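You operate a simulated robot arm through the tools that you are given. There is no shell and no other tool. Be economical: measure what you need, move in short steps, check, and stop when the job is done.

You run a simulated robot arm. Do the job below in one go: nothing can be reset, and whatever is moved stays where it is left.

## Task
Box the three rolls of the box ticket's colour and shut the lid.
Fine: they stand in the flat blue box.

Only the result counts: the job must be done as asked and must still hold three seconds after the hand-in. Knocking over, shifting, dropping, spilling or breaking anything else fails it. A push-on lid holds only when it is set on centred and level and pressed home; a screw cap is set on level and turned clockwise until tight.

## Robot
A 6-joint arm with a fingered hand, fixed in place. Base frame: the origin is at the foot of the arm, x ahead of it, y to its left, z up; the work surface is at about z = 804. Readings come in mm, degrees, newtons and seconds.
With the tool pointing down near the work surface it reaches from about 340 to 740 mm from the base axis. Its first joint turns from -115.0 to 115.0 degrees. Payload 4 kg.
The tool frame sits at the grasp point between the pads (the TCP): z along the fingers, y along the line on which they close. The tips reach 26 mm beyond it. Largest opening 132 mm; the body of the gripper starts 73 mm behind the TCP. The gripper is a hand of 4 fingers: y runs from the thumb to the fingers, the wrist lies at [0, 0, -239] in the tool frame, and closing takes about 1.5 s.
Orientation is that of the tool frame in the base frame, as a unit quaternion [w, x, y, z]. With the fingers straight down and closing along the base's y, the tool's x points along the base's -x, its y along +y and its z along -z.

## Interface
- The arm moves only by the tool arm_command. Its argument "plan" is a list of rows, each a list of 7 numbers: the turn, a rotation vector about the base's x, y, z in units of 4 degrees (1.0 is 4 degrees), then the shift along the base's x, y, z in units of 25 mm (1.0 is 25 mm), then the gripper command, from -1 (fully open) to 1 (shut), values between in proportion. In form: [[wx, wy, wz, tx, ty, tz, grip], ...]. A call has 1 to 10 rows; each row shifts and turns the commanded pose from where the row before left it. A call with a number of a shift or a turn outside -1 to 1 is refused whole. Rows are played at 5 a second. More than 50 mm and 8.6 degrees between two rows, or a gripper value outside its range, and nothing of the call is played. A pose out of reach is approached as far as the arm can. The call stops where the force on the tool passes 90 N (or 10 N more than at its start, if that is more) or the arm is blocked; 0.2 s more then pass. Each finger travels about 153 mm/s and halts on what it meets, pressing with about 27 N; the grip force reading is that of the motor and also rises with nothing between the fingers. The clock runs only during rows and for 0.2 s after the last one: add rows that do not move to give the fingers time. It gives the time, the measured TCP pose, the force on the tool (base axes), the opening and the grip force at its end, in the units of the frame above (readings bear some noise), with the torque about the TCP (base axes, N m) and any sound that the robot's microphone picked up.
- Cameras (640 x 400 px; columns grow to the right, rows downward): "scene" is fixed at [49.7, -650.9, 1394.1]; the picture's right is [0.81, -0.59, 0.00], its down [-0.43, -0.60, -0.68] and it looks along [0.40, 0.55, -0.74] (base axes); focal length 214 px, centre (320, 200). "wrist" rides on the gripper at [68, 2, -97] in the tool frame; the picture's right is [-0.03, 1.00, 0.00], its down [-0.82, -0.02, -0.58] and it looks along [-0.58, -0.01, 0.82] (tool axes); focal length 270 px, centre (320, 200). There is no depth. A picture from a camera that has moved, and an enlarged one, comes with that camera's place and axes in the base frame and with its lens.
- get_image(camera): a new picture of that camera. It takes no simulated time.
- raise_lower(by): slides the trunk up (or, below 0, down) by that many mm; the arm rides with it, the base frame stays. It gives what a move gives, with no picture.
- hand_shape(shape): the hand has 4 fingers and takes this shape, open, in about a second: jaw (thumb against the fingers, like two jaws); tri (thumb and two fingers); tip (a fingertip pinch); poke (one finger out to press); point (the index stretched); flat (the hand flat); cup (the hand cupped); fist (a fist). The gripper value then closes the fingers along that shape, each until it touches; the sizes above hold for jaw. It gives what a move gives, with no picture.
- inspect(camera, box): a new picture of the part [left, top, right, bottom] of that camera's present view, enlarged. It takes no simulated time.
- close_job(): hands the job in; it is judged then, once.

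Go step by step. Nothing tells you positions but the pictures and the camera data: compare them with the known pose of the tool, close in by small moves and look again before you grip or let go. The budget is 120 turns and 68 pictures, counting those below and the enlarged ones. Unless the task says otherwise, let go and move clear before handing in, and close with one line.

The tools are called after ">>>" by a JSON object that holds its "op" and its "data". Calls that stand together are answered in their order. arm_command: Moves the arm, as the interface text tells. Its arguments: {"type":"object","properties":{"plan":{"type":"array","items":{"type":"array","items":{"type":"number"}}}},"required":["plan"]} The other tools are called the same way: raise_lower (by) slides the trunk up or down; hand_shape (shape) gives the hand a shape; get_image (camera) takes a picture; inspect (camera, box) takes an enlarged picture of a part of a camera's view; close_job () hands the job in.

At the start:

```text
t: 0.0
eef_pos: [431.3, -138.8, 1175.3]
ee_rot: [0.0, 0.0, 1.0, 0.0]
force: [0.9, 1.0, -0.4]
ft_torque: [-0.01, 0.01, 0.01]
width: 131.8
gripper_force: 0.0
shape: jaw
trunk travel left (down, up): [-900.0, 90.0]
```

scene: 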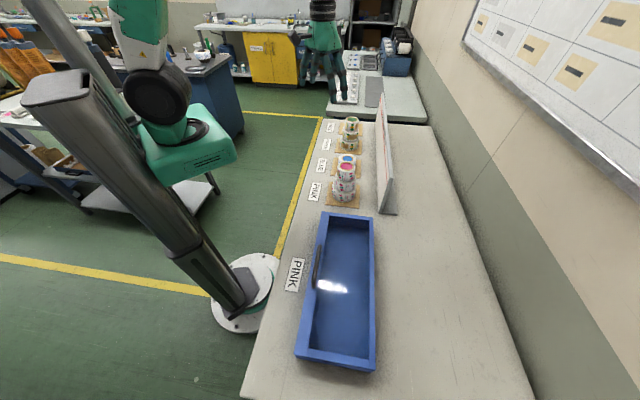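
wrist: 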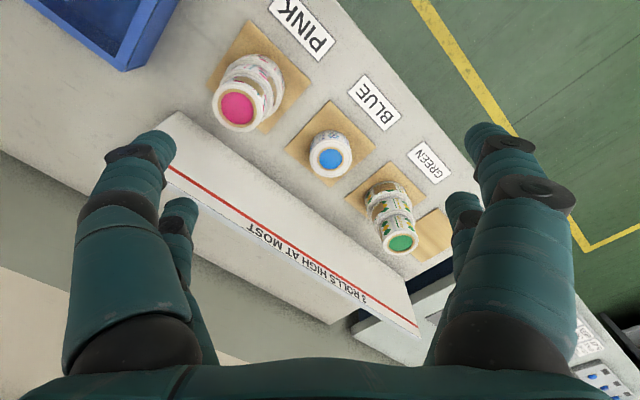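

I see a blue box with a PINK ticket and stacks of rolls on mats labelled PINK, BLUE, GREEN and more. I'll enlarge the views to see the rolls and the lid.

>>> {"op": "inspect", "data": {"camera": "scene", "box": [300, 100, 420, 220]}}

>>> {"op": "inspect", "data": {"camera": "scene", "box": [260, 200, 420, 380]}}

>>> {"op": "inspect", "data": {"camera": "wrist", "box": [200, 0, 460, 260]}}

```text
3.33 times, centred on (360, 160) of scene
camera zoom: at [49.7, -650.9, 1394.1], right [0.81, -0.59, 0.0], down [-0.43, -0.6, -0.68], along [0.4, 0.55, -0.74], focal length 715 px, centre (187, 333)
```

zoom: 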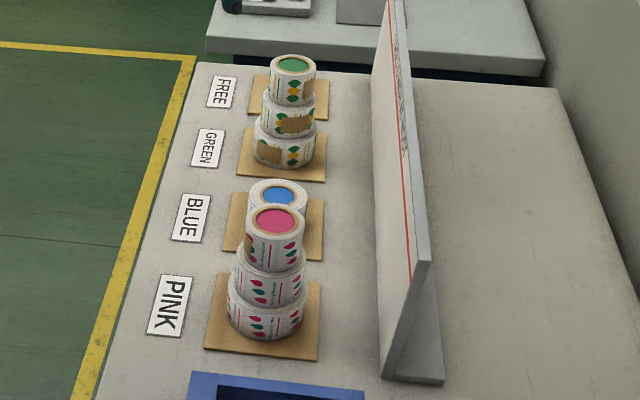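

```text
2.22 times, centred on (340, 290) of scene
camera zoom: at [49.7, -650.9, 1394.1], right [0.81, -0.59, 0.0], down [-0.43, -0.6, -0.68], along [0.4, 0.55, -0.74], focal length 477 px, centre (276, 0)
```

zoom: 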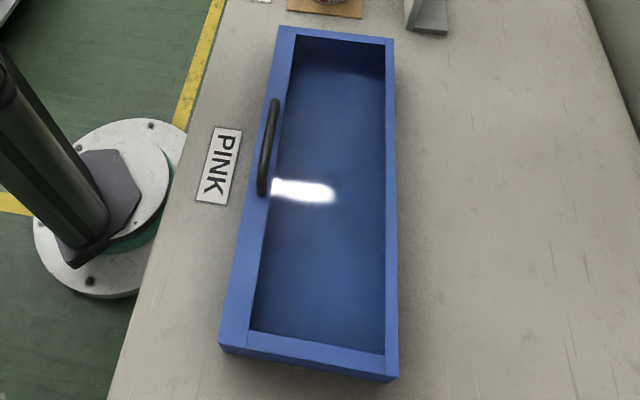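

```text
1.54 times, centred on (330, 130) of wrist
camera zoom: at [361.7, -136.3, 1270.9], right [0.03, 1.0, 0.0], down [0.82, -0.02, 0.58], along [0.58, -0.01, -0.82], focal length 416 px, centre (305, 308)
```

zoom: 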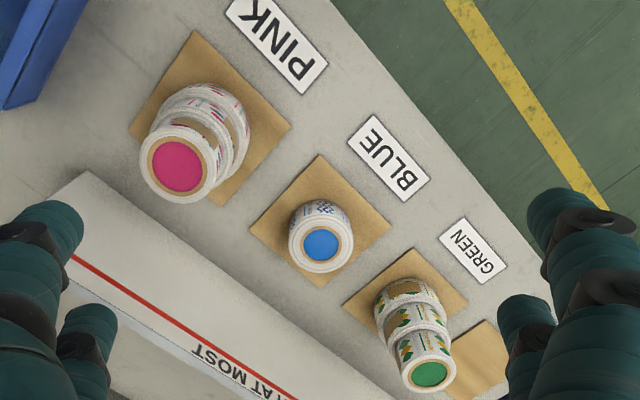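

The pink stack seems to be three rolls of shrinking size on the mat near (436, -263), and the box lies at 45° around (237, -492) with perhaps a glass lid. I'll turn the hand 45° and move over so the wrist camera looks at the box.

>>> {"op": "arm_command", "data": {"plan": [[0, 0, -1, -1, -0.75, 0, -1], [0, 0, -1, -1, -0.75, 0, -1], [0, 0, -1, -1, -0.75, 0, -1], [0, 0, -1, -1, -0.75, 0, -1], [0, 0, -1, -1, -0.75, 0, -1], [0, 0, -1, -1, -0.75, 0, -1], [0, 0, -1, -1, -0.75, 0, -1], [0, 0, -1, -1, -0.75, 0, -1], [0, 0, -1, -0.8, -0.75, 0, -1], [0, 0, -1, -0.5, -0.75, 0, -1]]}}

>>> {"op": "get_image", "data": {"camera": "wrist"}}

```text
t: 2.2
eef_pos: [197.5, -327.9, 1175.8]
ee_rot: [0.0, 0.343, 0.939, -0.001]
force: [-0.6, -0.3, -0.6]
ft_torque: [-0.01, 0.0, 0.01]
width: 131.9
gripper_force: 0.2
shape: jaw
trunk travel left (down, up): [-900.0, 90.0]
```

```text
62 pictures are left
camera wrist: at [145.5, -281.6, 1270.2], right [0.66, 0.75, 0.0], down [0.61, -0.54, 0.58], along [0.43, -0.38, -0.82], focal length 270 px, centre (320, 200)
```

wrist: 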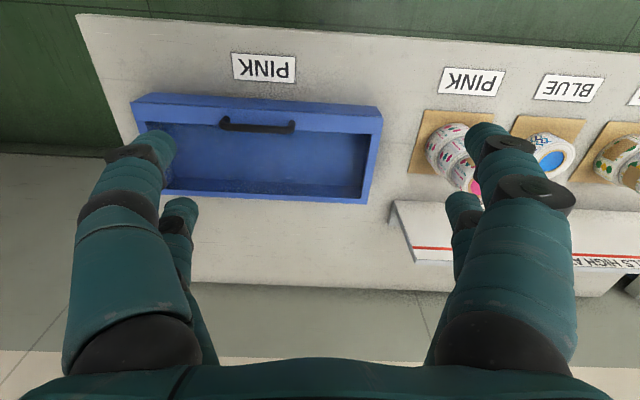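

>>> {"op": "inspect", "data": {"camera": "wrist", "box": [120, 40, 400, 215]}}

>>> {"op": "inspect", "data": {"camera": "scene", "box": [280, 200, 400, 380]}}

```text
2.29 times, centred on (260, 128) of wrist
camera zoom: at [145.5, -281.6, 1270.2], right [0.66, 0.75, 0.0], down [0.61, -0.54, 0.58], along [0.43, -0.38, -0.82], focal length 618 px, centre (457, 366)
```

zoom: 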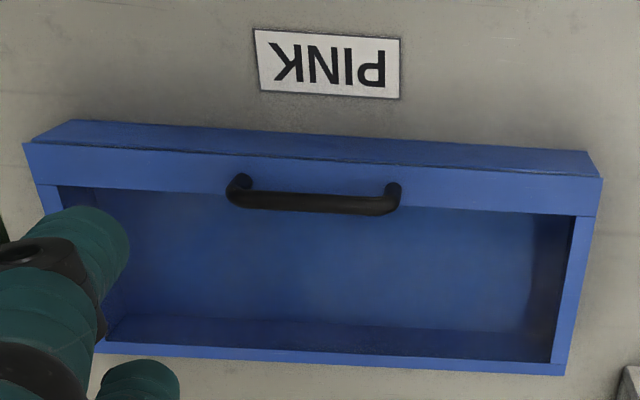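

```text
2.22 times, centred on (340, 290) of scene
camera zoom: at [49.7, -650.9, 1394.1], right [0.81, -0.59, 0.0], down [-0.43, -0.6, -0.68], along [0.4, 0.55, -0.74], focal length 477 px, centre (276, 0)
```

zoom: 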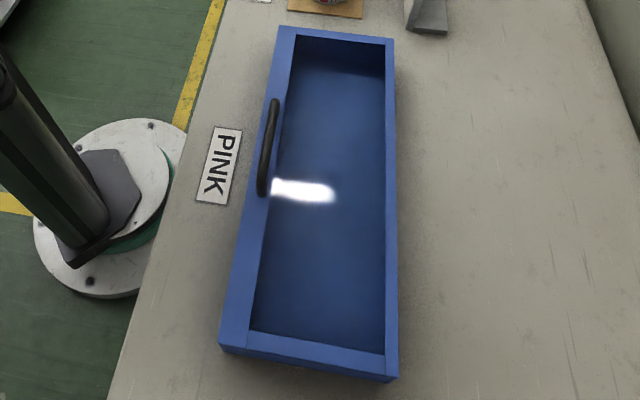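

The box top is at about z = 855 with corners (45,-568), (314,-299), (430,-412), (161,-683), and a raised handle near (188,-446). I need to know how the lid opens, so I'll look from lower down and nearer.

>>> {"op": "arm_command", "data": {"plan": [[0, 0, -1, -0.25, -0.28, -1, -1], [0, 0, -0.25, -0.25, -0.28, -1, -1], [0, 0, 0, -0.2, -0.28, -1, -1], [0, 0, 0, -0.2, -0.28, -1, -1], [0, 0, 0, -0.2, -0.28, -1, -1], [0, 0, 0, -0.2, -0.28, -1, -1], [0, 0, 0, -0.2, -0.28, -1, -1], [0, 0, 0, -0.2, -0.28, -1, -1], [0, 0, 0, -0.2, -0.28, -1, -1], [0, 0, 0, -0.2, -0.28, -1, -1]]}}

>>> {"op": "get_image", "data": {"camera": "wrist"}}

```text
t: 4.4
eef_pos: [146.7, -396.1, 925.3]
ee_rot: [0.0, 0.382, 0.924, -0.001]
force: [0.1, 0.0, -0.6]
ft_torque: [-0.02, 0.0, -0.02]
width: 132.1
gripper_force: 0.1
shape: jaw
trunk travel left (down, up): [-900.0, 90.0]
```

```text
59 pictures are left
camera wrist: at [98.0, -346.8, 1020.9], right [0.72, 0.69, 0.0], down [0.56, -0.59, 0.58], along [0.4, -0.42, -0.82], focal length 270 px, centre (320, 200)
```

wrist: 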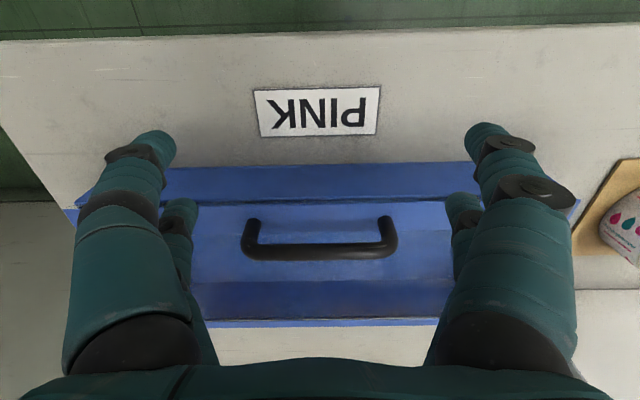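

>>> {"op": "inspect", "data": {"camera": "wrist", "box": [180, 150, 460, 340]}}

>>> {"op": "inspect", "data": {"camera": "wrist", "box": [440, 140, 640, 270]}}

```text
2.11 times, centred on (320, 245) of wrist
camera zoom: at [98.0, -346.8, 1020.9], right [0.72, 0.69, 0.0], down [0.56, -0.59, 0.58], along [0.4, -0.42, -0.82], focal length 569 px, centre (320, 105)
```

zoom: 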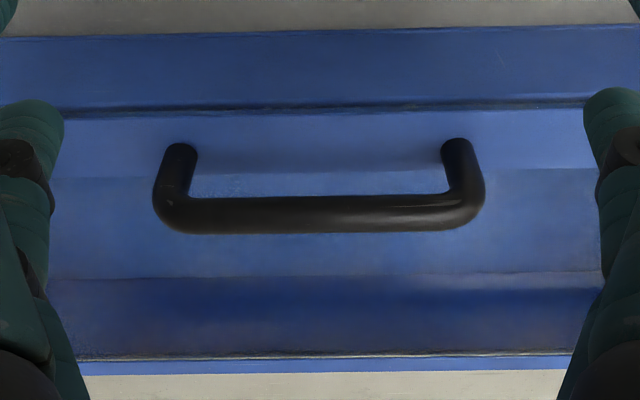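

```text
3.08 times, centred on (540, 205) of wrist
camera zoom: at [98.0, -346.8, 1020.9], right [0.72, 0.69, 0.0], down [0.56, -0.59, 0.58], along [0.4, -0.42, -0.82], focal length 832 px, centre (-357, 185)
```

zoom: 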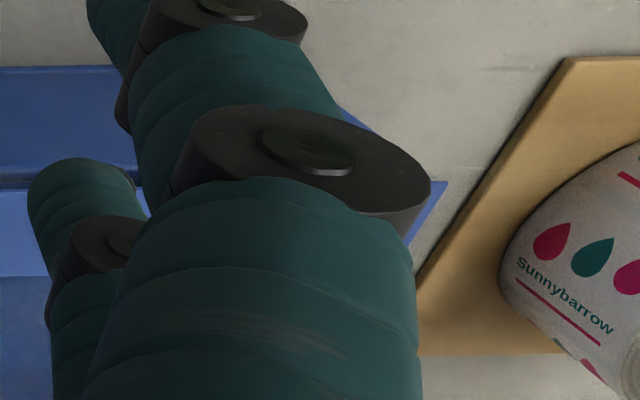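

>>> {"op": "inspect", "data": {"camera": "scene", "box": [285, 320, 385, 385]}}

>>> {"op": "inspect", "data": {"camera": "scene", "box": [300, 205, 390, 265]}}

```text
6.15 times, centred on (335, 352) of scene
camera zoom: at [49.7, -650.9, 1394.1], right [0.81, -0.59, 0.0], down [-0.43, -0.6, -0.68], along [0.4, 0.55, -0.74], focal length 1320 px, centre (228, -738)
```

zoom: 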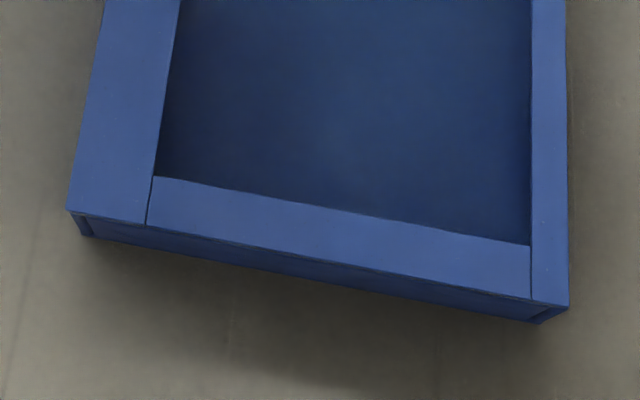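

```text
6.67 times, centred on (345, 235) of scene
camera zoom: at [49.7, -650.9, 1394.1], right [0.81, -0.59, 0.0], down [-0.43, -0.6, -0.68], along [0.4, 0.55, -0.74], focal length 1430 px, centre (153, -33)
```

zoom: 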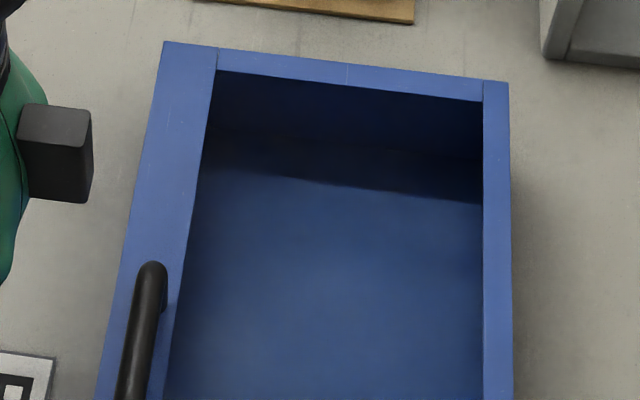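

The lid looks like a glazed frame resting on the box with its handle on the near rail, so I take it to be hinged on the far side. I'll raise the hand and turn it 90° more so it can pinch the handle bar across.

>>> {"op": "arm_command", "data": {"plan": [[0, 0, -1, 0, 0, 1, -1], [0, 0, -1, 0, 0, 1, -1], [0, 0, -1, 0, 0, 1, -1], [0, 0, -1, 0, 0, 1, -1], [0, 0, -1, 0, 0, 0, -1], [0, 0, -1, 0, 0, 0, -1], [0, 0, -1, 0, 0, 0, -1], [0, 0, -1, 0, 0, 0, -1], [0, 0, -1, 0, 0, 0, -1], [0, 0, -1, 0, 0, 0, -1]]}}

>>> {"op": "arm_command", "data": {"plan": [[0, 0, -1, 0, 0, 0, -1], [0, 0, -1, 0, 0, 0, -1], [0, 0, -1, 0, 0, 0, -1], [0, 0, -1, 0, 0, 0, -1], [0, 0, -1, 0, 0, 0, -1], [0, 0, -1, 0, 0, 0, -1], [0, 0, -1, 0, 0, 0, -1], [0, 0, -1, 0, 0, 0, -1], [0, 0, -1, 0, 0, 0, -1], [0, 0, -1, 0, 0, 0, -1]]}}

>>> {"op": "arm_command", "data": {"plan": [[0, 0, -1, 0, 0, 0, -0.5], [0, 0, -1, 0, 0, 0, -0.4], [0, 0, -0.5, 0, 0, 0, -0.2], [-0.707, -0.707, 0, 0, 0, 0, -0.2], [-0.707, -0.707, 0, 0, 0, 0, -0.2], [-0.707, -0.707, 0, 0, 0, 0, -0.2], [-0.707, -0.707, 0, 0, 0, 0, -0.2], [-0.707, -0.707, 0, 0, 0, 0, -0.2], [-0.707, -0.707, 0, 0, 0, 0, -0.2]]}}

>>> {"op": "get_image", "data": {"camera": "wrist"}}

>>> {"op": "inspect", "data": {"camera": "scene", "box": [200, 140, 400, 380]}}

```text
t: 6.6
eef_pos: [145.2, -395.8, 1025.2]
ee_rot: [0.0, 0.676, 0.737, 0.0]
force: [1.0, 0.0, 0.1]
ft_torque: [0.0, -0.01, 0.03]
width: 131.8
gripper_force: 0.1
shape: jaw
trunk travel left (down, up): [-900.0, 90.0]
```

```text
t: 8.8
eef_pos: [145.5, -396.5, 1025.0]
ee_rot: [0.0, 0.887, 0.462, 0.0]
force: [0.0, 0.4, 0.4]
ft_torque: [-0.03, 0.0, -0.01]
width: 131.8
gripper_force: 0.2
shape: jaw
trunk travel left (down, up): [-900.0, 90.0]
```

```text
t: 10.8
eef_pos: [149.3, -394.7, 1025.6]
ee_rot: [0.148, 0.911, 0.379, 0.072]
force: [0.2, -0.1, -0.5]
ft_torque: [0.0, -0.02, 0.01]
width: 79.7
gripper_force: 0.0
shape: jaw
out of reach, approached as far as the arm can: row 8
trunk travel left (down, up): [-900.0, 90.0]
```

```text
54 pictures are left
camera wrist: at [174.5, -325.3, 1117.3], right [0.65, -0.69, 0.33], down [-0.73, -0.44, 0.52], along [-0.22, -0.58, -0.79], focal length 270 px, centre (320, 200)
```

wrist: 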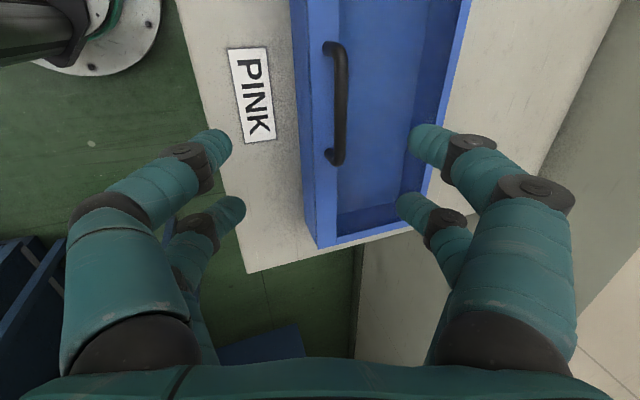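

```text
1.67 times, centred on (300, 260) of scene
camera zoom: at [49.7, -650.9, 1394.1], right [0.81, -0.59, 0.0], down [-0.43, -0.6, -0.68], along [0.4, 0.55, -0.74], focal length 358 px, centre (353, 100)
```

zoom: 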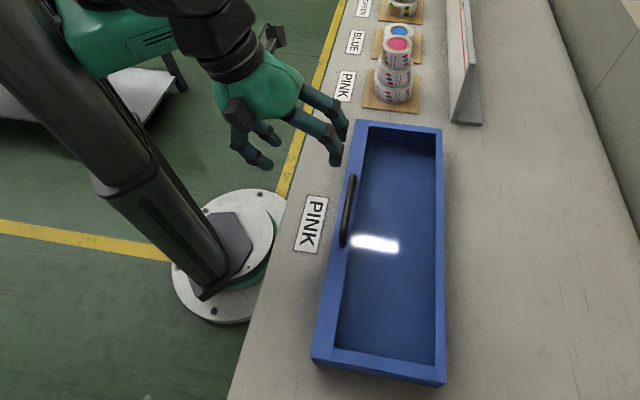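

The full tilt was out of reach; the hand is now tilted about 19°. I'll move to just above the handle and add a little more tilt there.

>>> {"op": "arm_command", "data": {"plan": [[0, 0, 0, 0.4, -0.6, 0, -0.2], [0, 0, 0, 0.4, -0.6, -1, -0.2], [-0.707, -0.707, 0, 0, 0, -1, -0.2], [-0.707, -0.707, 0, 0, 0, -0.8, -0.2]]}}

>>> {"op": "get_image", "data": {"camera": "wrist"}}

```text
t: 11.8
eef_pos: [168.0, -423.6, 954.9]
ee_rot: [0.227, 0.894, 0.374, 0.101]
force: [-0.1, 0.1, -0.7]
ft_torque: [-0.01, 0.0, 0.01]
width: 79.4
gripper_force: 0.0
shape: jaw
trunk travel left (down, up): [-900.0, 90.0]
```

```text
52 pictures are left
camera wrist: at [183.3, -344.4, 1039.7], right [0.6, -0.64, 0.48], down [-0.79, -0.38, 0.49], along [-0.13, -0.67, -0.73], focal length 270 px, centre (320, 200)
```

wrist: 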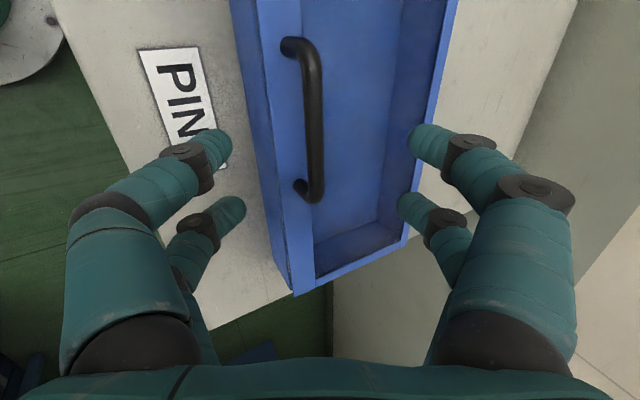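

The handle bar centre works out to about (194, -444, 886). I'll move in along the tilted approach with a narrower opening, then look before gripping.

>>> {"op": "arm_command", "data": {"plan": [[0, 0, 0, 0, 0, 0, 0.2], [0, 0, 0, 0.29, -0.23, -0.75, 0.2], [0, 0, 0, 0.29, -0.23, -0.75, 0.2], [0, 0, 0, 0.29, -0.23, -0.75, 0.2]]}}

>>> {"op": "get_image", "data": {"camera": "wrist"}}

>>> {"op": "inspect", "data": {"camera": "scene", "box": [260, 190, 380, 320]}}

```text
t: 12.8
eef_pos: [190.5, -453.5, 906.3]
ee_rot: [0.223, 0.894, 0.373, 0.105]
force: [0.3, -0.1, 0.7]
ft_torque: [-0.01, -0.02, 0.01]
width: 53.4
gripper_force: 0.0
shape: jaw
out of reach, approached as far as the arm can: row 3, 4
trunk travel left (down, up): [-900.0, 90.0]
```

```text
51 pictures are left
camera wrist: at [205.6, -374.2, 992.3], right [0.6, -0.64, 0.48], down [-0.79, -0.38, 0.48], along [-0.12, -0.67, -0.73], focal length 270 px, centre (320, 200)
```

wrist: 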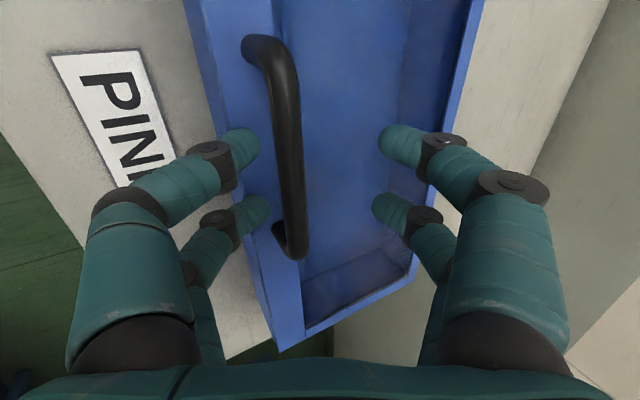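

```text
3.08 times, centred on (320, 255) of scene
camera zoom: at [49.7, -650.9, 1394.1], right [0.81, -0.59, 0.0], down [-0.43, -0.6, -0.68], along [0.4, 0.55, -0.74], focal length 660 px, centre (320, 31)
```

zoom: 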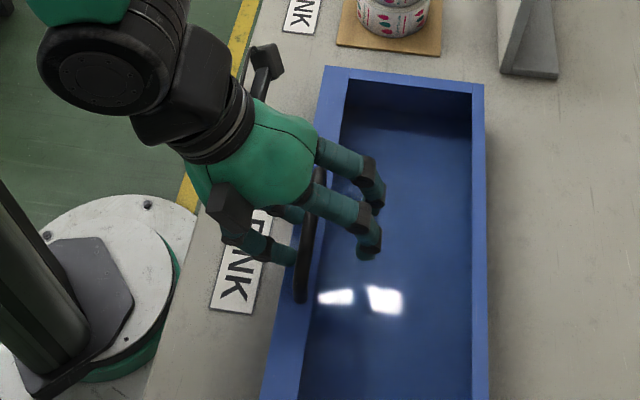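

The arm runs out of reach here with the tilt, about 11 mm off in y. I'll raise the trunk to give the arm more room, then come back down.

>>> {"op": "raise_lower", "data": {"by": 90}}

>>> {"op": "arm_command", "data": {"plan": [[0, 0, 0, 0, 0, -0.5, 0.2], [0, 0, 0, 0, 0, -0.5, 0.2]]}}

```text
t: 14.1
eef_pos: [190.3, -452.0, 997.3]
ee_rot: [0.224, 0.894, 0.373, 0.105]
force: [1.1, -0.6, -0.6]
ft_torque: [0.0, -0.03, 0.04]
width: 53.3
gripper_force: 0.0
shape: jaw
trunk travel left (down, up): [-990.0, 0.0]
```

```text
t: 14.7
eef_pos: [191.2, -460.6, 976.1]
ee_rot: [0.221, 0.895, 0.373, 0.107]
force: [0.0, 0.5, 0.1]
ft_torque: [0.02, 0.0, 0.0]
width: 53.2
gripper_force: 0.0
shape: jaw
out of reach, approached as far as the arm can: row 2
trunk travel left (down, up): [-990.0, 0.0]
```

Raising made it worse, so the trunk should go down instead. I'll lift the arm, then lower the trunk.

>>> {"op": "arm_command", "data": {"plan": [[0, 0, 0, 0, 0.3, 1, 0.2], [0, 0, 0, 0, 0, 1, 0.2], [0, 0, 0, 0, 0, 1, 0.2], [0, 0, 0, 0, 0, 1, 0.2], [0, 0, 0, 0, 0, 1, 0.2], [0, 0, 0, 0, 0, 1, 0.2], [0, 0, 0, 0, 0, 1, 0.2], [0, 0, 0, 0, 0, 1, 0.2]]}}

>>> {"op": "raise_lower", "data": {"by": -220}}

```text
t: 16.4
eef_pos: [191.4, -452.1, 1175.8]
ee_rot: [0.224, 0.894, 0.373, 0.104]
force: [0.2, 0.7, 0.6]
ft_torque: [-0.01, -0.02, -0.01]
width: 53.5
gripper_force: 0.1
shape: jaw
trunk travel left (down, up): [-990.0, 0.0]
```

```text
t: 18.8
eef_pos: [191.9, -451.5, 955.2]
ee_rot: [0.223, 0.895, 0.372, 0.104]
force: [0.8, -0.6, 0.4]
ft_torque: [0.0, -0.01, 0.03]
width: 53.3
gripper_force: 0.1
shape: jaw
trunk travel left (down, up): [-770.0, 220.0]
```

>>> {"op": "arm_command", "data": {"plan": [[-0.6, -0.6, 0, -0.45, 0.85, 0, 0.3], [0, 0, 0, 0.12, -0.12, -0.8, 0.3], [0, 0, 0, 0.12, -0.12, -0.8, 0.35], [0, 0, 0, 0.12, -0.12, -0.7, 0.35]]}}

>>> {"op": "get_image", "data": {"camera": "wrist"}}

>>> {"op": "inspect", "data": {"camera": "scene", "box": [260, 190, 380, 320]}}

```text
t: 19.8
eef_pos: [189.5, -440.3, 899.8]
ee_rot: [0.251, 0.887, 0.37, 0.115]
force: [-1.9, 1.6, 3.6]
ft_torque: [0.12, 0.09, 0.06]
width: 42.9
gripper_force: 0.1
shape: jaw
trunk travel left (down, up): [-770.0, 220.0]
```

```text
49 pictures are left
camera wrist: at [199.8, -357.1, 982.2], right [0.58, -0.62, 0.53], down [-0.81, -0.36, 0.46], along [-0.09, -0.7, -0.71], focal length 270 px, centre (320, 200)
```

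wrist: 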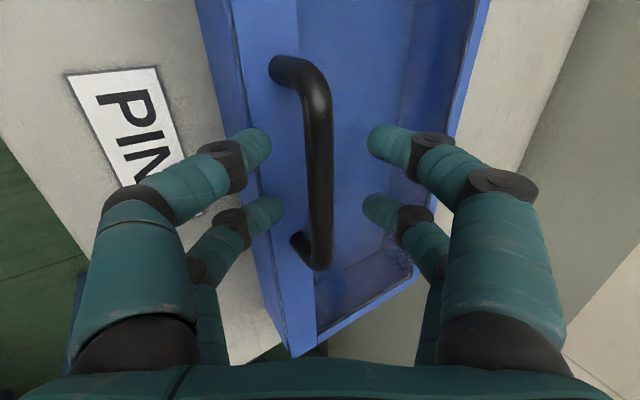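

```text
3.08 times, centred on (320, 255) of scene
camera zoom: at [49.7, -650.9, 1394.1], right [0.81, -0.59, 0.0], down [-0.43, -0.6, -0.68], along [0.4, 0.55, -0.74], focal length 660 px, centre (320, 31)
```

zoom: 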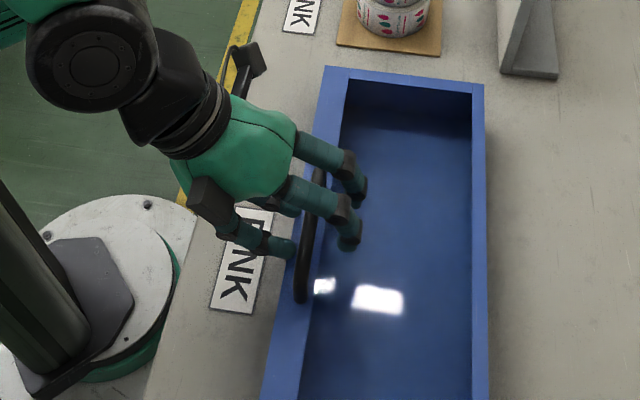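

The bar sits between the finger pairs, with a light touch of about 4 N. I'll rise 3 mm and close.

>>> {"op": "arm_command", "data": {"plan": [[0, 0, 0, 0, 0, 0.12, 0.5], [0, 0, 0, 0, 0, 0, 0.8], [0, 0, 0, 0, 0, 0, 1], [0, 0, 0, 0, 0, 0, 1], [0, 0, 0, 0, 0, 0, 1], [0, 0, 0, 0, 0, 0, 1]]}}

>>> {"op": "get_image", "data": {"camera": "wrist"}}

```text
t: 21.2
eef_pos: [190.5, -441.5, 899.8]
ee_rot: [0.25, 0.887, 0.37, 0.115]
force: [1.9, 1.3, -10.3]
ft_torque: [1.53, 0.61, 0.45]
width: 19.4
gripper_force: 26.9
shape: jaw
trunk travel left (down, up): [-770.0, 220.0]
```

```text
47 pictures are left
camera wrist: at [200.4, -357.8, 983.7], right [0.58, -0.62, 0.53], down [-0.81, -0.36, 0.46], along [-0.1, -0.7, -0.71], focal length 270 px, centre (320, 200)
```

wrist: 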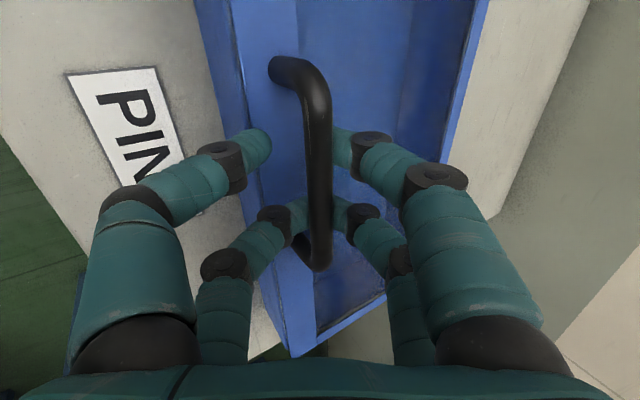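

The bar is held at 19 mm width. I'll lift gently along the hinge arc for a test.

>>> {"op": "arm_command", "data": {"plan": [[0.3, 0.3, 0, 0.07, -0.07, 0.4, 1], [0.3, 0.3, 0, 0.09, -0.09, 0.39, 1], [0.3, 0.3, 0, 0.11, -0.11, 0.38, 1], [0, 0, 0, 0, 0, 0, 1]]}}

>>> {"op": "inspect", "data": {"camera": "scene", "box": [260, 190, 400, 380]}}

```text
t: 22.2
eef_pos: [196.8, -448.1, 929.9]
ee_rot: [0.21, 0.898, 0.374, 0.099]
force: [-7.1, 4.5, -14.0]
ft_torque: [2.45, 1.09, 0.65]
width: 21.5
gripper_force: 27.1
shape: jaw
trunk travel left (down, up): [-770.0, 220.0]
```

```text
2.11 times, centred on (330, 285) of scene
camera zoom: at [49.7, -650.9, 1394.1], right [0.81, -0.59, 0.0], down [-0.43, -0.6, -0.68], along [0.4, 0.55, -0.74], focal length 452 px, centre (299, 21)
```

zoom: 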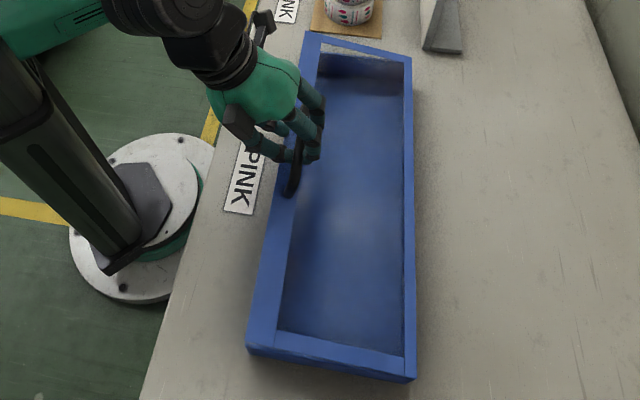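

The lid swings up on a far hinge as expected. I continue along the arc.

>>> {"op": "arm_command", "data": {"plan": [[0.3, 0.3, 0, 0.127, -0.127, 0.368, 1], [0.3, 0.3, 0, 0.147, -0.147, 0.356, 1], [0.3, 0.3, 0, 0.161, -0.161, 0.34, 1], [0.3, 0.3, 0, 0.181, -0.181, 0.324, 1], [0.3, 0.3, 0, 0.192, -0.192, 0.304, 1], [0.3, 0.3, 0, 0.209, -0.209, 0.284, 1], [0.3, 0.3, 0, 0.223, -0.223, 0.264, 1], [0.3, 0.3, 0, 0.235, -0.235, 0.24, 1]]}}

>>> {"op": "inspect", "data": {"camera": "scene", "box": [240, 160, 420, 380]}}

>>> {"op": "get_image", "data": {"camera": "wrist"}}

```text
t: 24.0
eef_pos: [229.6, -480.6, 991.7]
ee_rot: [0.097, 0.918, 0.38, 0.055]
force: [-27.8, 12.4, -8.7]
ft_torque: [4.28, 2.09, 0.54]
width: 23.5
gripper_force: 26.8
shape: jaw
trunk travel left (down, up): [-770.0, 220.0]
```

```text
1.82 times, centred on (330, 270) of scene
camera zoom: at [49.7, -650.9, 1394.1], right [0.81, -0.59, 0.0], down [-0.43, -0.6, -0.68], along [0.4, 0.55, -0.74], focal length 390 px, centre (302, 73)
```

zoom: 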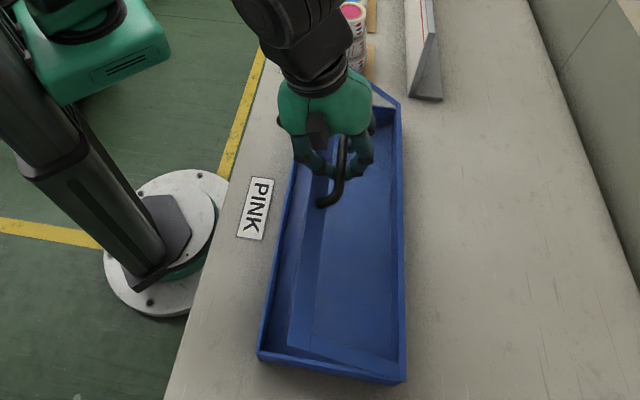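

```text
44 pictures are left
camera wrist: at [261.3, -419.2, 1087.5], right [0.67, -0.71, 0.22], down [-0.69, -0.49, 0.53], along [-0.27, -0.51, -0.82], focal length 270 px, centre (320, 200)
```

wrist: 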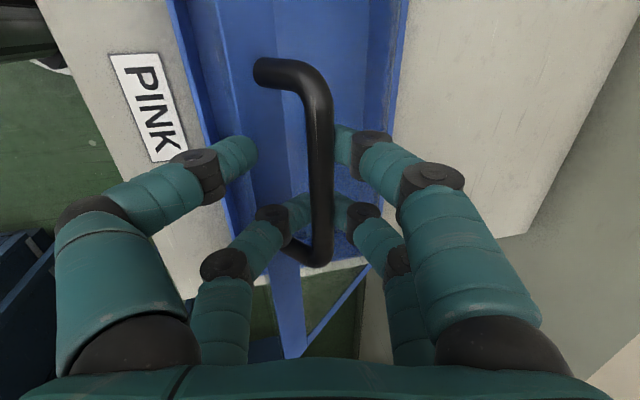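

Tangential resistance and twist are growing, so I'll now turn the hand fully along with the lid to relieve it.

>>> {"op": "arm_command", "data": {"plan": [[0.7, 0.7, 0, 0, 0, 0, 1], [0.7, 0.7, 0, 0.283, -0.283, 0.236, 1], [0.7, 0.7, 0, 0.286, -0.286, 0.216, 1], [0.7, 0.7, 0, 0.3, -0.3, 0.192, 1]]}}

>>> {"op": "arm_command", "data": {"plan": [[0.7, 0.7, 0, 0.306, -0.306, 0.156, 1], [0.7, 0.7, 0, 0.311, -0.311, 0.132, 1], [0, 0, 0, 0, 0, 0, 1]]}}

>>> {"op": "inspect", "data": {"camera": "scene", "box": [240, 140, 420, 380]}}

```text
t: 25.0
eef_pos: [252.7, -502.7, 1008.4]
ee_rot: [-0.029, 0.924, 0.382, 0.002]
force: [-20.1, 10.0, -1.0]
ft_torque: [3.34, 1.33, 0.03]
width: 23.6
gripper_force: 26.8
shape: jaw
trunk travel left (down, up): [-770.0, 220.0]
```

```text
t: 25.8
eef_pos: [267.6, -518.7, 1018.0]
ee_rot: [-0.092, 0.921, 0.379, -0.024]
force: [-21.0, 11.7, 2.1]
ft_torque: [3.46, 1.34, -0.18]
width: 23.6
gripper_force: 27.2
shape: jaw
trunk travel left (down, up): [-770.0, 220.0]
```

```text
1.67 times, centred on (330, 260) of scene
camera zoom: at [49.7, -650.9, 1394.1], right [0.81, -0.59, 0.0], down [-0.43, -0.6, -0.68], along [0.4, 0.55, -0.74], focal length 358 px, centre (303, 100)
```

zoom: 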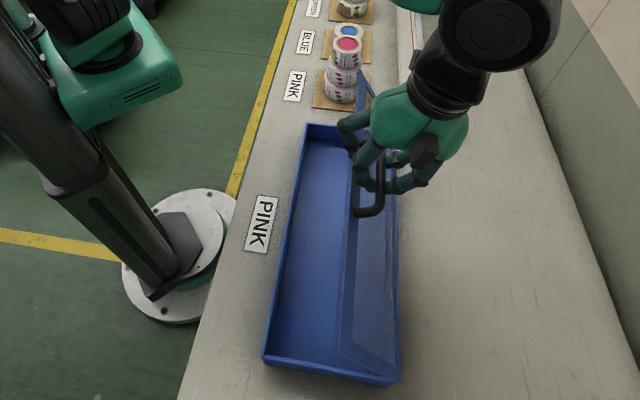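

>>> {"op": "arm_command", "data": {"plan": [[0.5, 0.5, 0, 0.323, -0.323, 0.068, 1], [0.5, 0.5, 0, 0.328, -0.328, 0.06, 1], [0.5, 0.5, 0, 0.328, -0.328, 0.032, 1], [0.5, 0.5, 0, 0.331, -0.331, -0.008, 1], [0.5, 0.5, 0, 0.328, -0.328, -0.036, 1], [0, 0, 0, 0, 0, 0, 1]]}}

>>> {"op": "inspect", "data": {"camera": "scene", "box": [240, 140, 420, 380]}}

```text
t: 27.2
eef_pos: [282.2, -530.4, 1012.4]
ee_rot: [-0.199, 0.906, 0.366, -0.075]
force: [-50.1, -14.8, 31.7]
ft_torque: [2.57, 1.55, 0.55]
width: 26.2
gripper_force: 27.0
shape: jaw
out of reach, approached as far as the arm can: row 4, 5
trunk travel left (down, up): [-770.0, 220.0]
```

```text
1.67 times, centred on (330, 260) of scene
camera zoom: at [49.7, -650.9, 1394.1], right [0.81, -0.59, 0.0], down [-0.43, -0.6, -0.68], along [0.4, 0.55, -0.74], focal length 358 px, centre (303, 100)
```

zoom: 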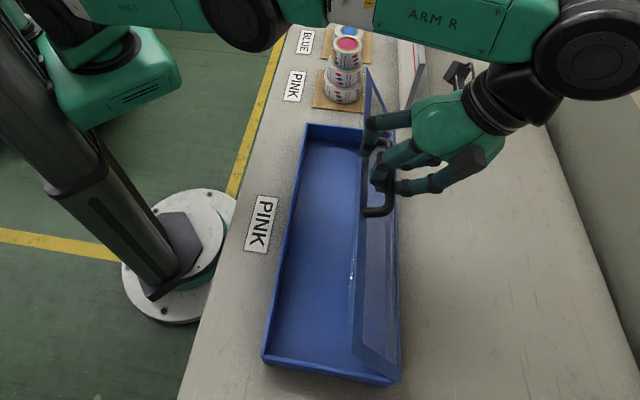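

Reach ran out with the hand leaning outward; the lid is about 75–80° up. I'll ease the grip slightly while staying hooked in the loop, to see whether the lid stays, and turn the hand back toward vertical.

>>> {"op": "arm_command", "data": {"plan": [[0, 0, 0, 0, 0, 0, 0.5], [0, 0, 0, 0, 0, 0, 0.5], [0, 0, 0, 0, 0, 0, 0.5]]}}

>>> {"op": "inspect", "data": {"camera": "scene", "box": [300, 150, 400, 380]}}

>>> {"op": "get_image", "data": {"camera": "wrist"}}

```text
t: 28.0
eef_pos: [295.0, -525.8, 1007.5]
ee_rot: [-0.202, 0.903, 0.372, -0.071]
force: [-2.7, 11.1, 5.6]
ft_torque: [1.44, 0.47, -0.57]
width: 36.4
gripper_force: 27.3
shape: jaw
trunk travel left (down, up): [-770.0, 220.0]
```

```text
1.74 times, centred on (350, 265) of scene
camera zoom: at [49.7, -650.9, 1394.1], right [0.81, -0.59, 0.0], down [-0.43, -0.6, -0.68], along [0.4, 0.55, -0.74], focal length 373 px, centre (268, 87)
```

zoom: 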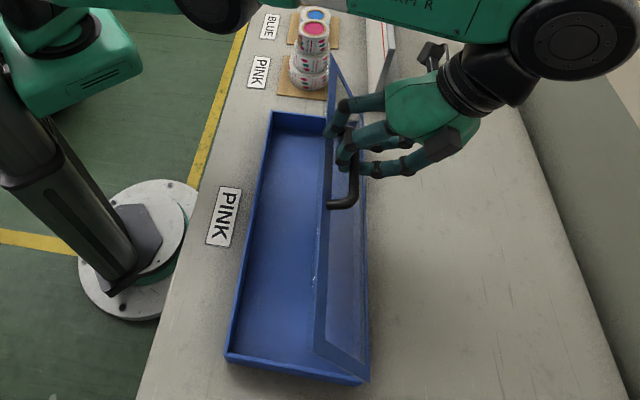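

```text
40 pictures are left
camera wrist: at [372.1, -508.2, 1095.3], right [0.63, -0.66, -0.42], down [-0.44, -0.74, 0.52], along [-0.65, -0.14, -0.75], focal length 270 px, centre (320, 200)
```

wrist: 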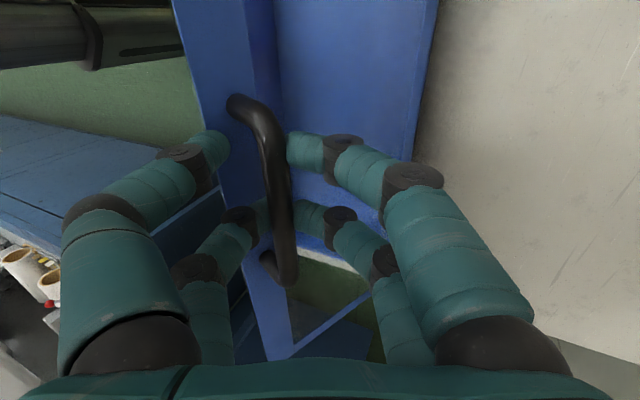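

The lid leans back on the fingers hooked in its loop, at about 68°. I'll push it on over toward the far side while turning the hand upright.

>>> {"op": "arm_command", "data": {"plan": [[-0.7, -0.7, 0, 0.14, -0.14, 0.05, 0.5], [-0.7, -0.7, 0, 0.2, -0.2, 0.02, 0.5], [-0.7, -0.7, 0, 0.28, -0.28, 0, 0.5], [-0.7, -0.7, 0, 0.28, -0.28, 0, 0.5], [-0.7, -0.7, 0, 0.28, -0.28, 0, 0.5], [0, 0, 0, 0, 0, 0, 0.5]]}}

>>> {"op": "inspect", "data": {"camera": "scene", "box": [260, 140, 420, 380]}}

```text
t: 29.3
eef_pos: [314.6, -545.6, 1029.8]
ee_rot: [-0.05, 0.924, 0.38, -0.008]
force: [-18.8, 22.3, 68.0]
ft_torque: [5.36, 2.42, -0.57]
width: 34.8
gripper_force: 26.8
shape: jaw
trunk travel left (down, up): [-770.0, 220.0]
stopped in row 6: the force on the tool passed its limit (the readings are from after the stop); the commanded pose is now the measured one
```

```text
1.67 times, centred on (340, 260) of scene
camera zoom: at [49.7, -650.9, 1394.1], right [0.81, -0.59, 0.0], down [-0.43, -0.6, -0.68], along [0.4, 0.55, -0.74], focal length 358 px, centre (287, 100)
```

zoom: 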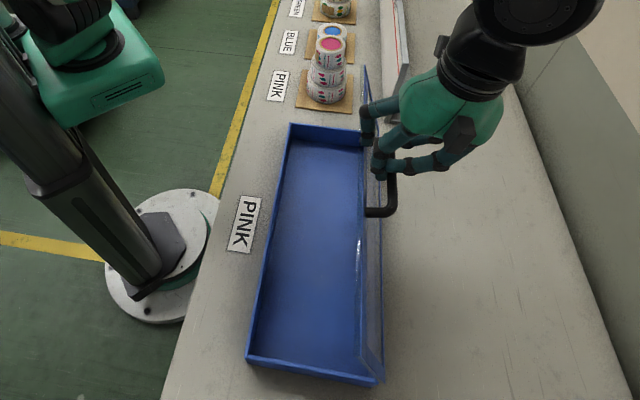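

The lid is nearly upright, and the fingertips are pressing down on its edge with about 68 N. I'll rise a little and push on.

>>> {"op": "arm_command", "data": {"plan": [[0, 0, 0, 0, 0, 0.3, 0.5], [0, 0, 0, 0.2, -0.2, 0.1, 0.5], [0, 0, 0, 0.25, -0.25, 0, 0.5], [0, 0, 0, 0.25, -0.25, 0, 0.5], [0, 0, 0, 0.25, -0.25, 0, 0.5], [0, 0, 0, 0, 0, 0, 0.5]]}}

>>> {"op": "inspect", "data": {"camera": "scene", "box": [260, 140, 420, 380]}}

>>> {"op": "get_image", "data": {"camera": "wrist"}}

```text
t: 30.5
eef_pos: [344.4, -571.9, 1047.0]
ee_rot: [-0.031, 0.924, 0.381, -0.006]
force: [3.6, -3.0, 50.4]
ft_torque: [1.7, 0.53, -0.09]
width: 26.8
gripper_force: 26.6
shape: jaw
out of reach, approached as far as the arm can: row 5
trunk travel left (down, up): [-770.0, 220.0]
stopped in row 6: the force on the tool passed its limit (the readings are from after the stop); the commanded pose is now the measured one
```

```text
1.67 times, centred on (340, 260) of scene
camera zoom: at [49.7, -650.9, 1394.1], right [0.81, -0.59, 0.0], down [-0.43, -0.6, -0.68], along [0.4, 0.55, -0.74], focal length 358 px, centre (287, 100)
```

zoom: 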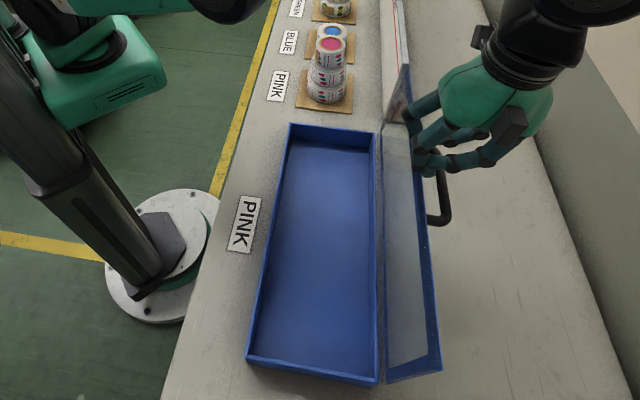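

```text
37 pictures are left
camera wrist: at [395.6, -530.0, 1142.8], right [0.69, -0.73, -0.06], down [-0.57, -0.59, 0.57], along [-0.45, -0.35, -0.82], focal length 270 px, centre (320, 200)
```

wrist: 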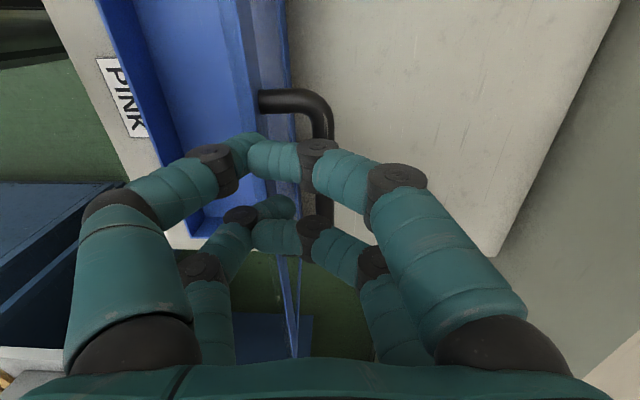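

The lid is now past vertical, leaning outward at about 105°. I'll open the fingers and rise clear.

>>> {"op": "arm_command", "data": {"plan": [[0, 0, 0, 0, 0, 0, 0.3], [0, 0, 0, 0, 0, 0.1, 0.2], [0, 0, 0, 0, 0, 0.2, 0.2], [0, 0, 0, 0, 0, 0.5, 0.2], [0, 0, 0, 0, 0, 1, 0.2], [0, 0, 0, 0, 0, 1, 0.2], [0, 0, 0, 0, 0, 1, 0.2]]}}

>>> {"op": "inspect", "data": {"camera": "scene", "box": [260, 100, 460, 380]}}

```text
t: 32.1
eef_pos: [328.5, -544.0, 1120.7]
ee_rot: [-0.039, 0.924, 0.381, -0.007]
force: [0.1, -0.3, -0.1]
ft_torque: [-0.04, -0.03, 0.02]
width: 52.6
gripper_force: 0.1
shape: jaw
out of reach, approached as far as the arm can: row 4, 5, 6, 7
trunk travel left (down, up): [-770.0, 220.0]
```

```text
1.43 times, centred on (360, 240) of scene
camera zoom: at [49.7, -650.9, 1394.1], right [0.81, -0.59, 0.0], down [-0.43, -0.6, -0.68], along [0.4, 0.55, -0.74], focal length 306 px, centre (263, 143)
```

zoom: 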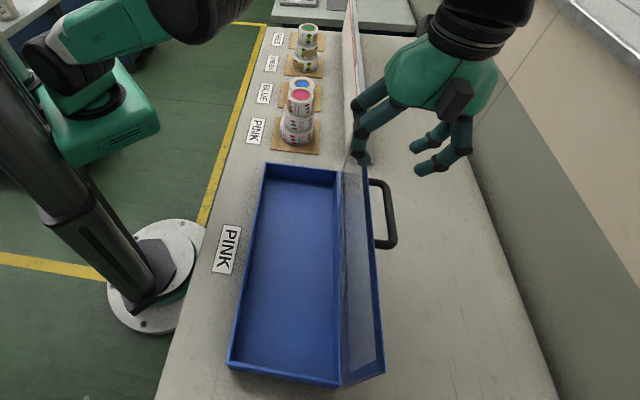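

The lid stays open at about 100°. Now I'll move the hand to the near side of the pink stack, turning it back so it closes along the table's length.

>>> {"op": "arm_command", "data": {"plan": [[-0.4, -0.4, 0, 0, 0.7, 0, -1], [-0.4, -0.4, 0, 0, 0.7, 0, -1], [0, 0, 1, 0, 0.7, 0, -1], [0, 0, 1, 0, 0.7, 0, -1], [0, 0, 1, 0, 0.7, 0, -1], [0, 0, 1, 0, 0.7, 0, -1], [0, 0, 1, 0, 0.7, 0, -1], [0, 0, 1, 0, 0.7, 0, -1], [0, 0, 1, 0, 0.7, 0, -1], [0, 0, 1, 0, 0.7, 0, -1]]}}

>>> {"op": "arm_command", "data": {"plan": [[0, 0, 1, 0.2, 0.7, 0, -1], [0, 0, 1, 0.2, 0.7, 0, -1], [0, 0, 1, 0.2, 0.7, 0, -1], [0, 0, 1, 0.2, 0.7, 0, -1], [0, 0, 1, 0.2, 0.7, 0, -1], [0, 0, 1, 0.2, 0.7, 0, -1], [0, 0, 1, 0.2, 0.7, 0, -1], [0, 0, 1, 0, 0.7, 0, -1], [0, 0, 1, 0, 0.7, 0, -1], [0, 0, 1, 0, 0.7, 0, -1]]}}

>>> {"op": "arm_command", "data": {"plan": [[0, 0, 1, 0, 0, 0, -1], [0, 0, 1, 0, 0, 0, -1], [0, 0, 1, 0, 0, 0, -1], [0, 0, 1, 0, 0, 0, -1], [0, 0, 0.5, 0, 0, 0, -1]]}}

>>> {"op": "get_image", "data": {"camera": "wrist"}}

>>> {"op": "get_image", "data": {"camera": "scene"}}

```text
t: 34.3
eef_pos: [328.1, -369.5, 1120.5]
ee_rot: [-0.005, 0.784, 0.621, 0.007]
force: [-0.9, 0.1, 0.5]
ft_torque: [0.0, -0.01, 0.01]
width: 131.9
gripper_force: 0.1
shape: jaw
trunk travel left (down, up): [-770.0, 220.0]
```

```text
t: 36.5
eef_pos: [363.9, -194.2, 1121.4]
ee_rot: [-0.007, 0.523, 0.852, 0.005]
force: [0.6, -0.2, -0.8]
ft_torque: [-0.03, -0.03, -0.02]
width: 131.8
gripper_force: 0.1
shape: jaw
trunk travel left (down, up): [-770.0, 220.0]
```

```text
t: 37.7
eef_pos: [363.1, -195.2, 1121.9]
ee_rot: [-0.009, 0.384, 0.923, 0.005]
force: [0.0, -0.2, -0.2]
ft_torque: [0.01, 0.02, -0.02]
width: 132.0
gripper_force: 0.0
shape: jaw
trunk travel left (down, up): [-770.0, 220.0]
```

```text
35 pictures are left
camera wrist: at [317.0, -145.8, 1217.1], right [0.73, 0.69, 0.0], down [0.57, -0.6, 0.56], along [0.39, -0.41, -0.83], focal length 270 px, centre (320, 200)
```

wrist: 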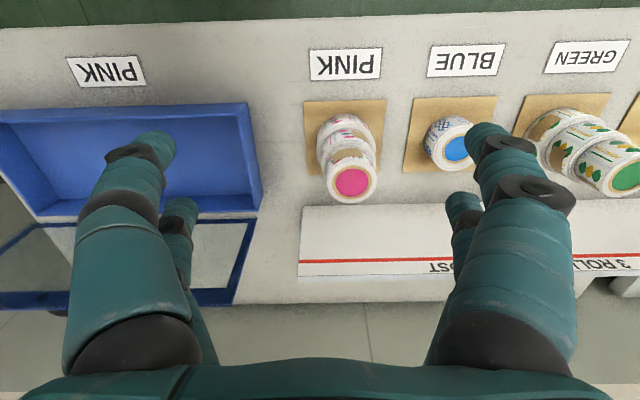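

```text
34 pictures are left
```

scene: 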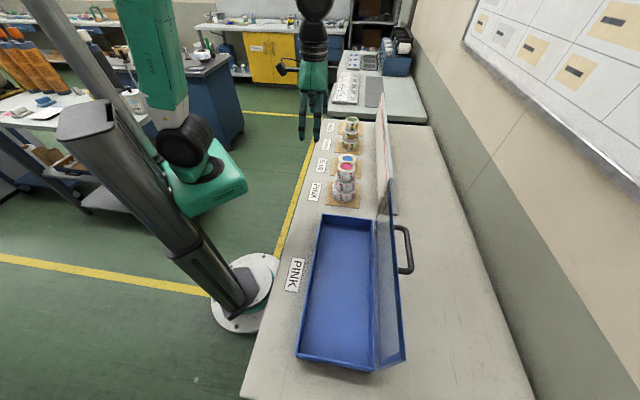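

Lid is open and the arm is clear. The pink stack's top is at about (458, -240, 937) and the blue stack is only one roll high, so there's room; I'll go above the stack and check.

>>> {"op": "arm_command", "data": {"plan": [[0, 0, 0, 0.63, -0.3, -0.8, -0.5], [0, 0, 0, 0.63, -0.3, -0.8, -0.5], [0, 0, 0, 0.63, -0.3, -0.8, -0.5], [0, 0, 0, 0.63, -0.3, -0.8, -0.5], [0, 0, 0, 0.63, -0.3, -0.8, -0.5], [0, 0, 0, 0.63, -0.3, -0.8, -0.5]]}}

>>> {"op": "get_image", "data": {"camera": "wrist"}}

>>> {"op": "inspect", "data": {"camera": "scene", "box": [300, 100, 420, 220]}}

```text
t: 39.1
eef_pos: [458.1, -241.0, 1000.4]
ee_rot: [-0.009, 0.384, 0.923, 0.006]
force: [0.5, 0.0, 0.3]
ft_torque: [-0.01, 0.01, -0.01]
width: 99.5
gripper_force: 0.0
shape: jaw
trunk travel left (down, up): [-770.0, 220.0]
```

```text
33 pictures are left
camera wrist: at [412.7, -190.8, 1096.9], right [0.73, 0.69, 0.0], down [0.57, -0.6, 0.56], along [0.39, -0.41, -0.83], focal length 270 px, centre (320, 200)
```

wrist: 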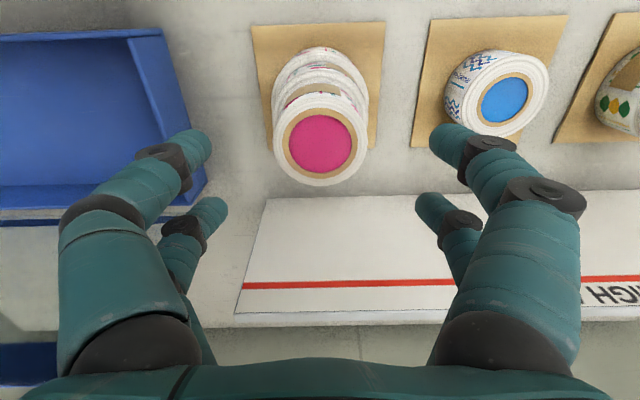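

```text
3.33 times, centred on (360, 160) of scene
camera zoom: at [49.7, -650.9, 1394.1], right [0.81, -0.59, 0.0], down [-0.43, -0.6, -0.68], along [0.4, 0.55, -0.74], focal length 715 px, centre (187, 333)
```

zoom: 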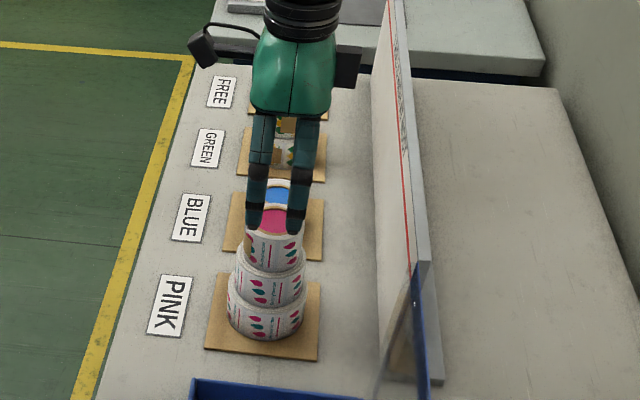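

Centre confirmed at (459, -240). Descending to z ≈ 928 and closing on the top roll.

>>> {"op": "arm_command", "data": {"plan": [[0, 0, 0, 0, 0.04, -1, -0.5], [0, 0, 0, 0, 0, -1, -0.5], [0, 0, 0, 0, 0, -0.9, -0.5], [0, 0, 0, 0, 0, 0, -0.2], [0, 0, 0, 0, 0, 0, 0.2], [0, 0, 0, 0, 0, 0, 0.5], [0, 0, 0, 0, 0, 0, 0.5]]}}

>>> {"op": "get_image", "data": {"camera": "wrist"}}

```text
t: 40.7
eef_pos: [459.3, -238.5, 927.4]
ee_rot: [-0.008, 0.384, 0.923, 0.004]
force: [0.0, 0.1, 0.1]
ft_torque: [-0.02, 0.0, -0.03]
width: 40.7
gripper_force: 26.8
shape: jaw
trunk travel left (down, up): [-770.0, 220.0]
```

```text
31 pictures are left
camera wrist: at [412.4, -189.7, 1024.0], right [0.73, 0.69, 0.0], down [0.57, -0.6, 0.56], along [0.39, -0.41, -0.83], focal length 270 px, centre (320, 200)
```

wrist: 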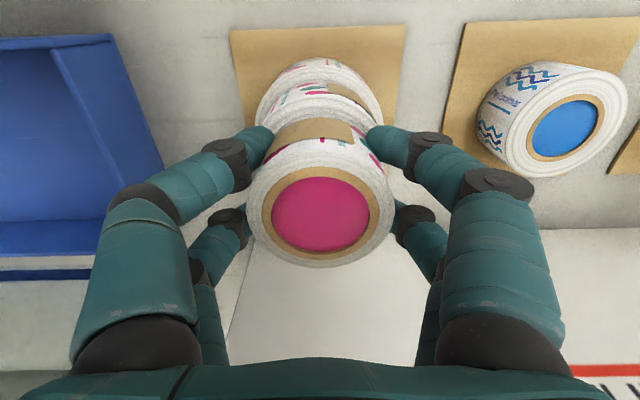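

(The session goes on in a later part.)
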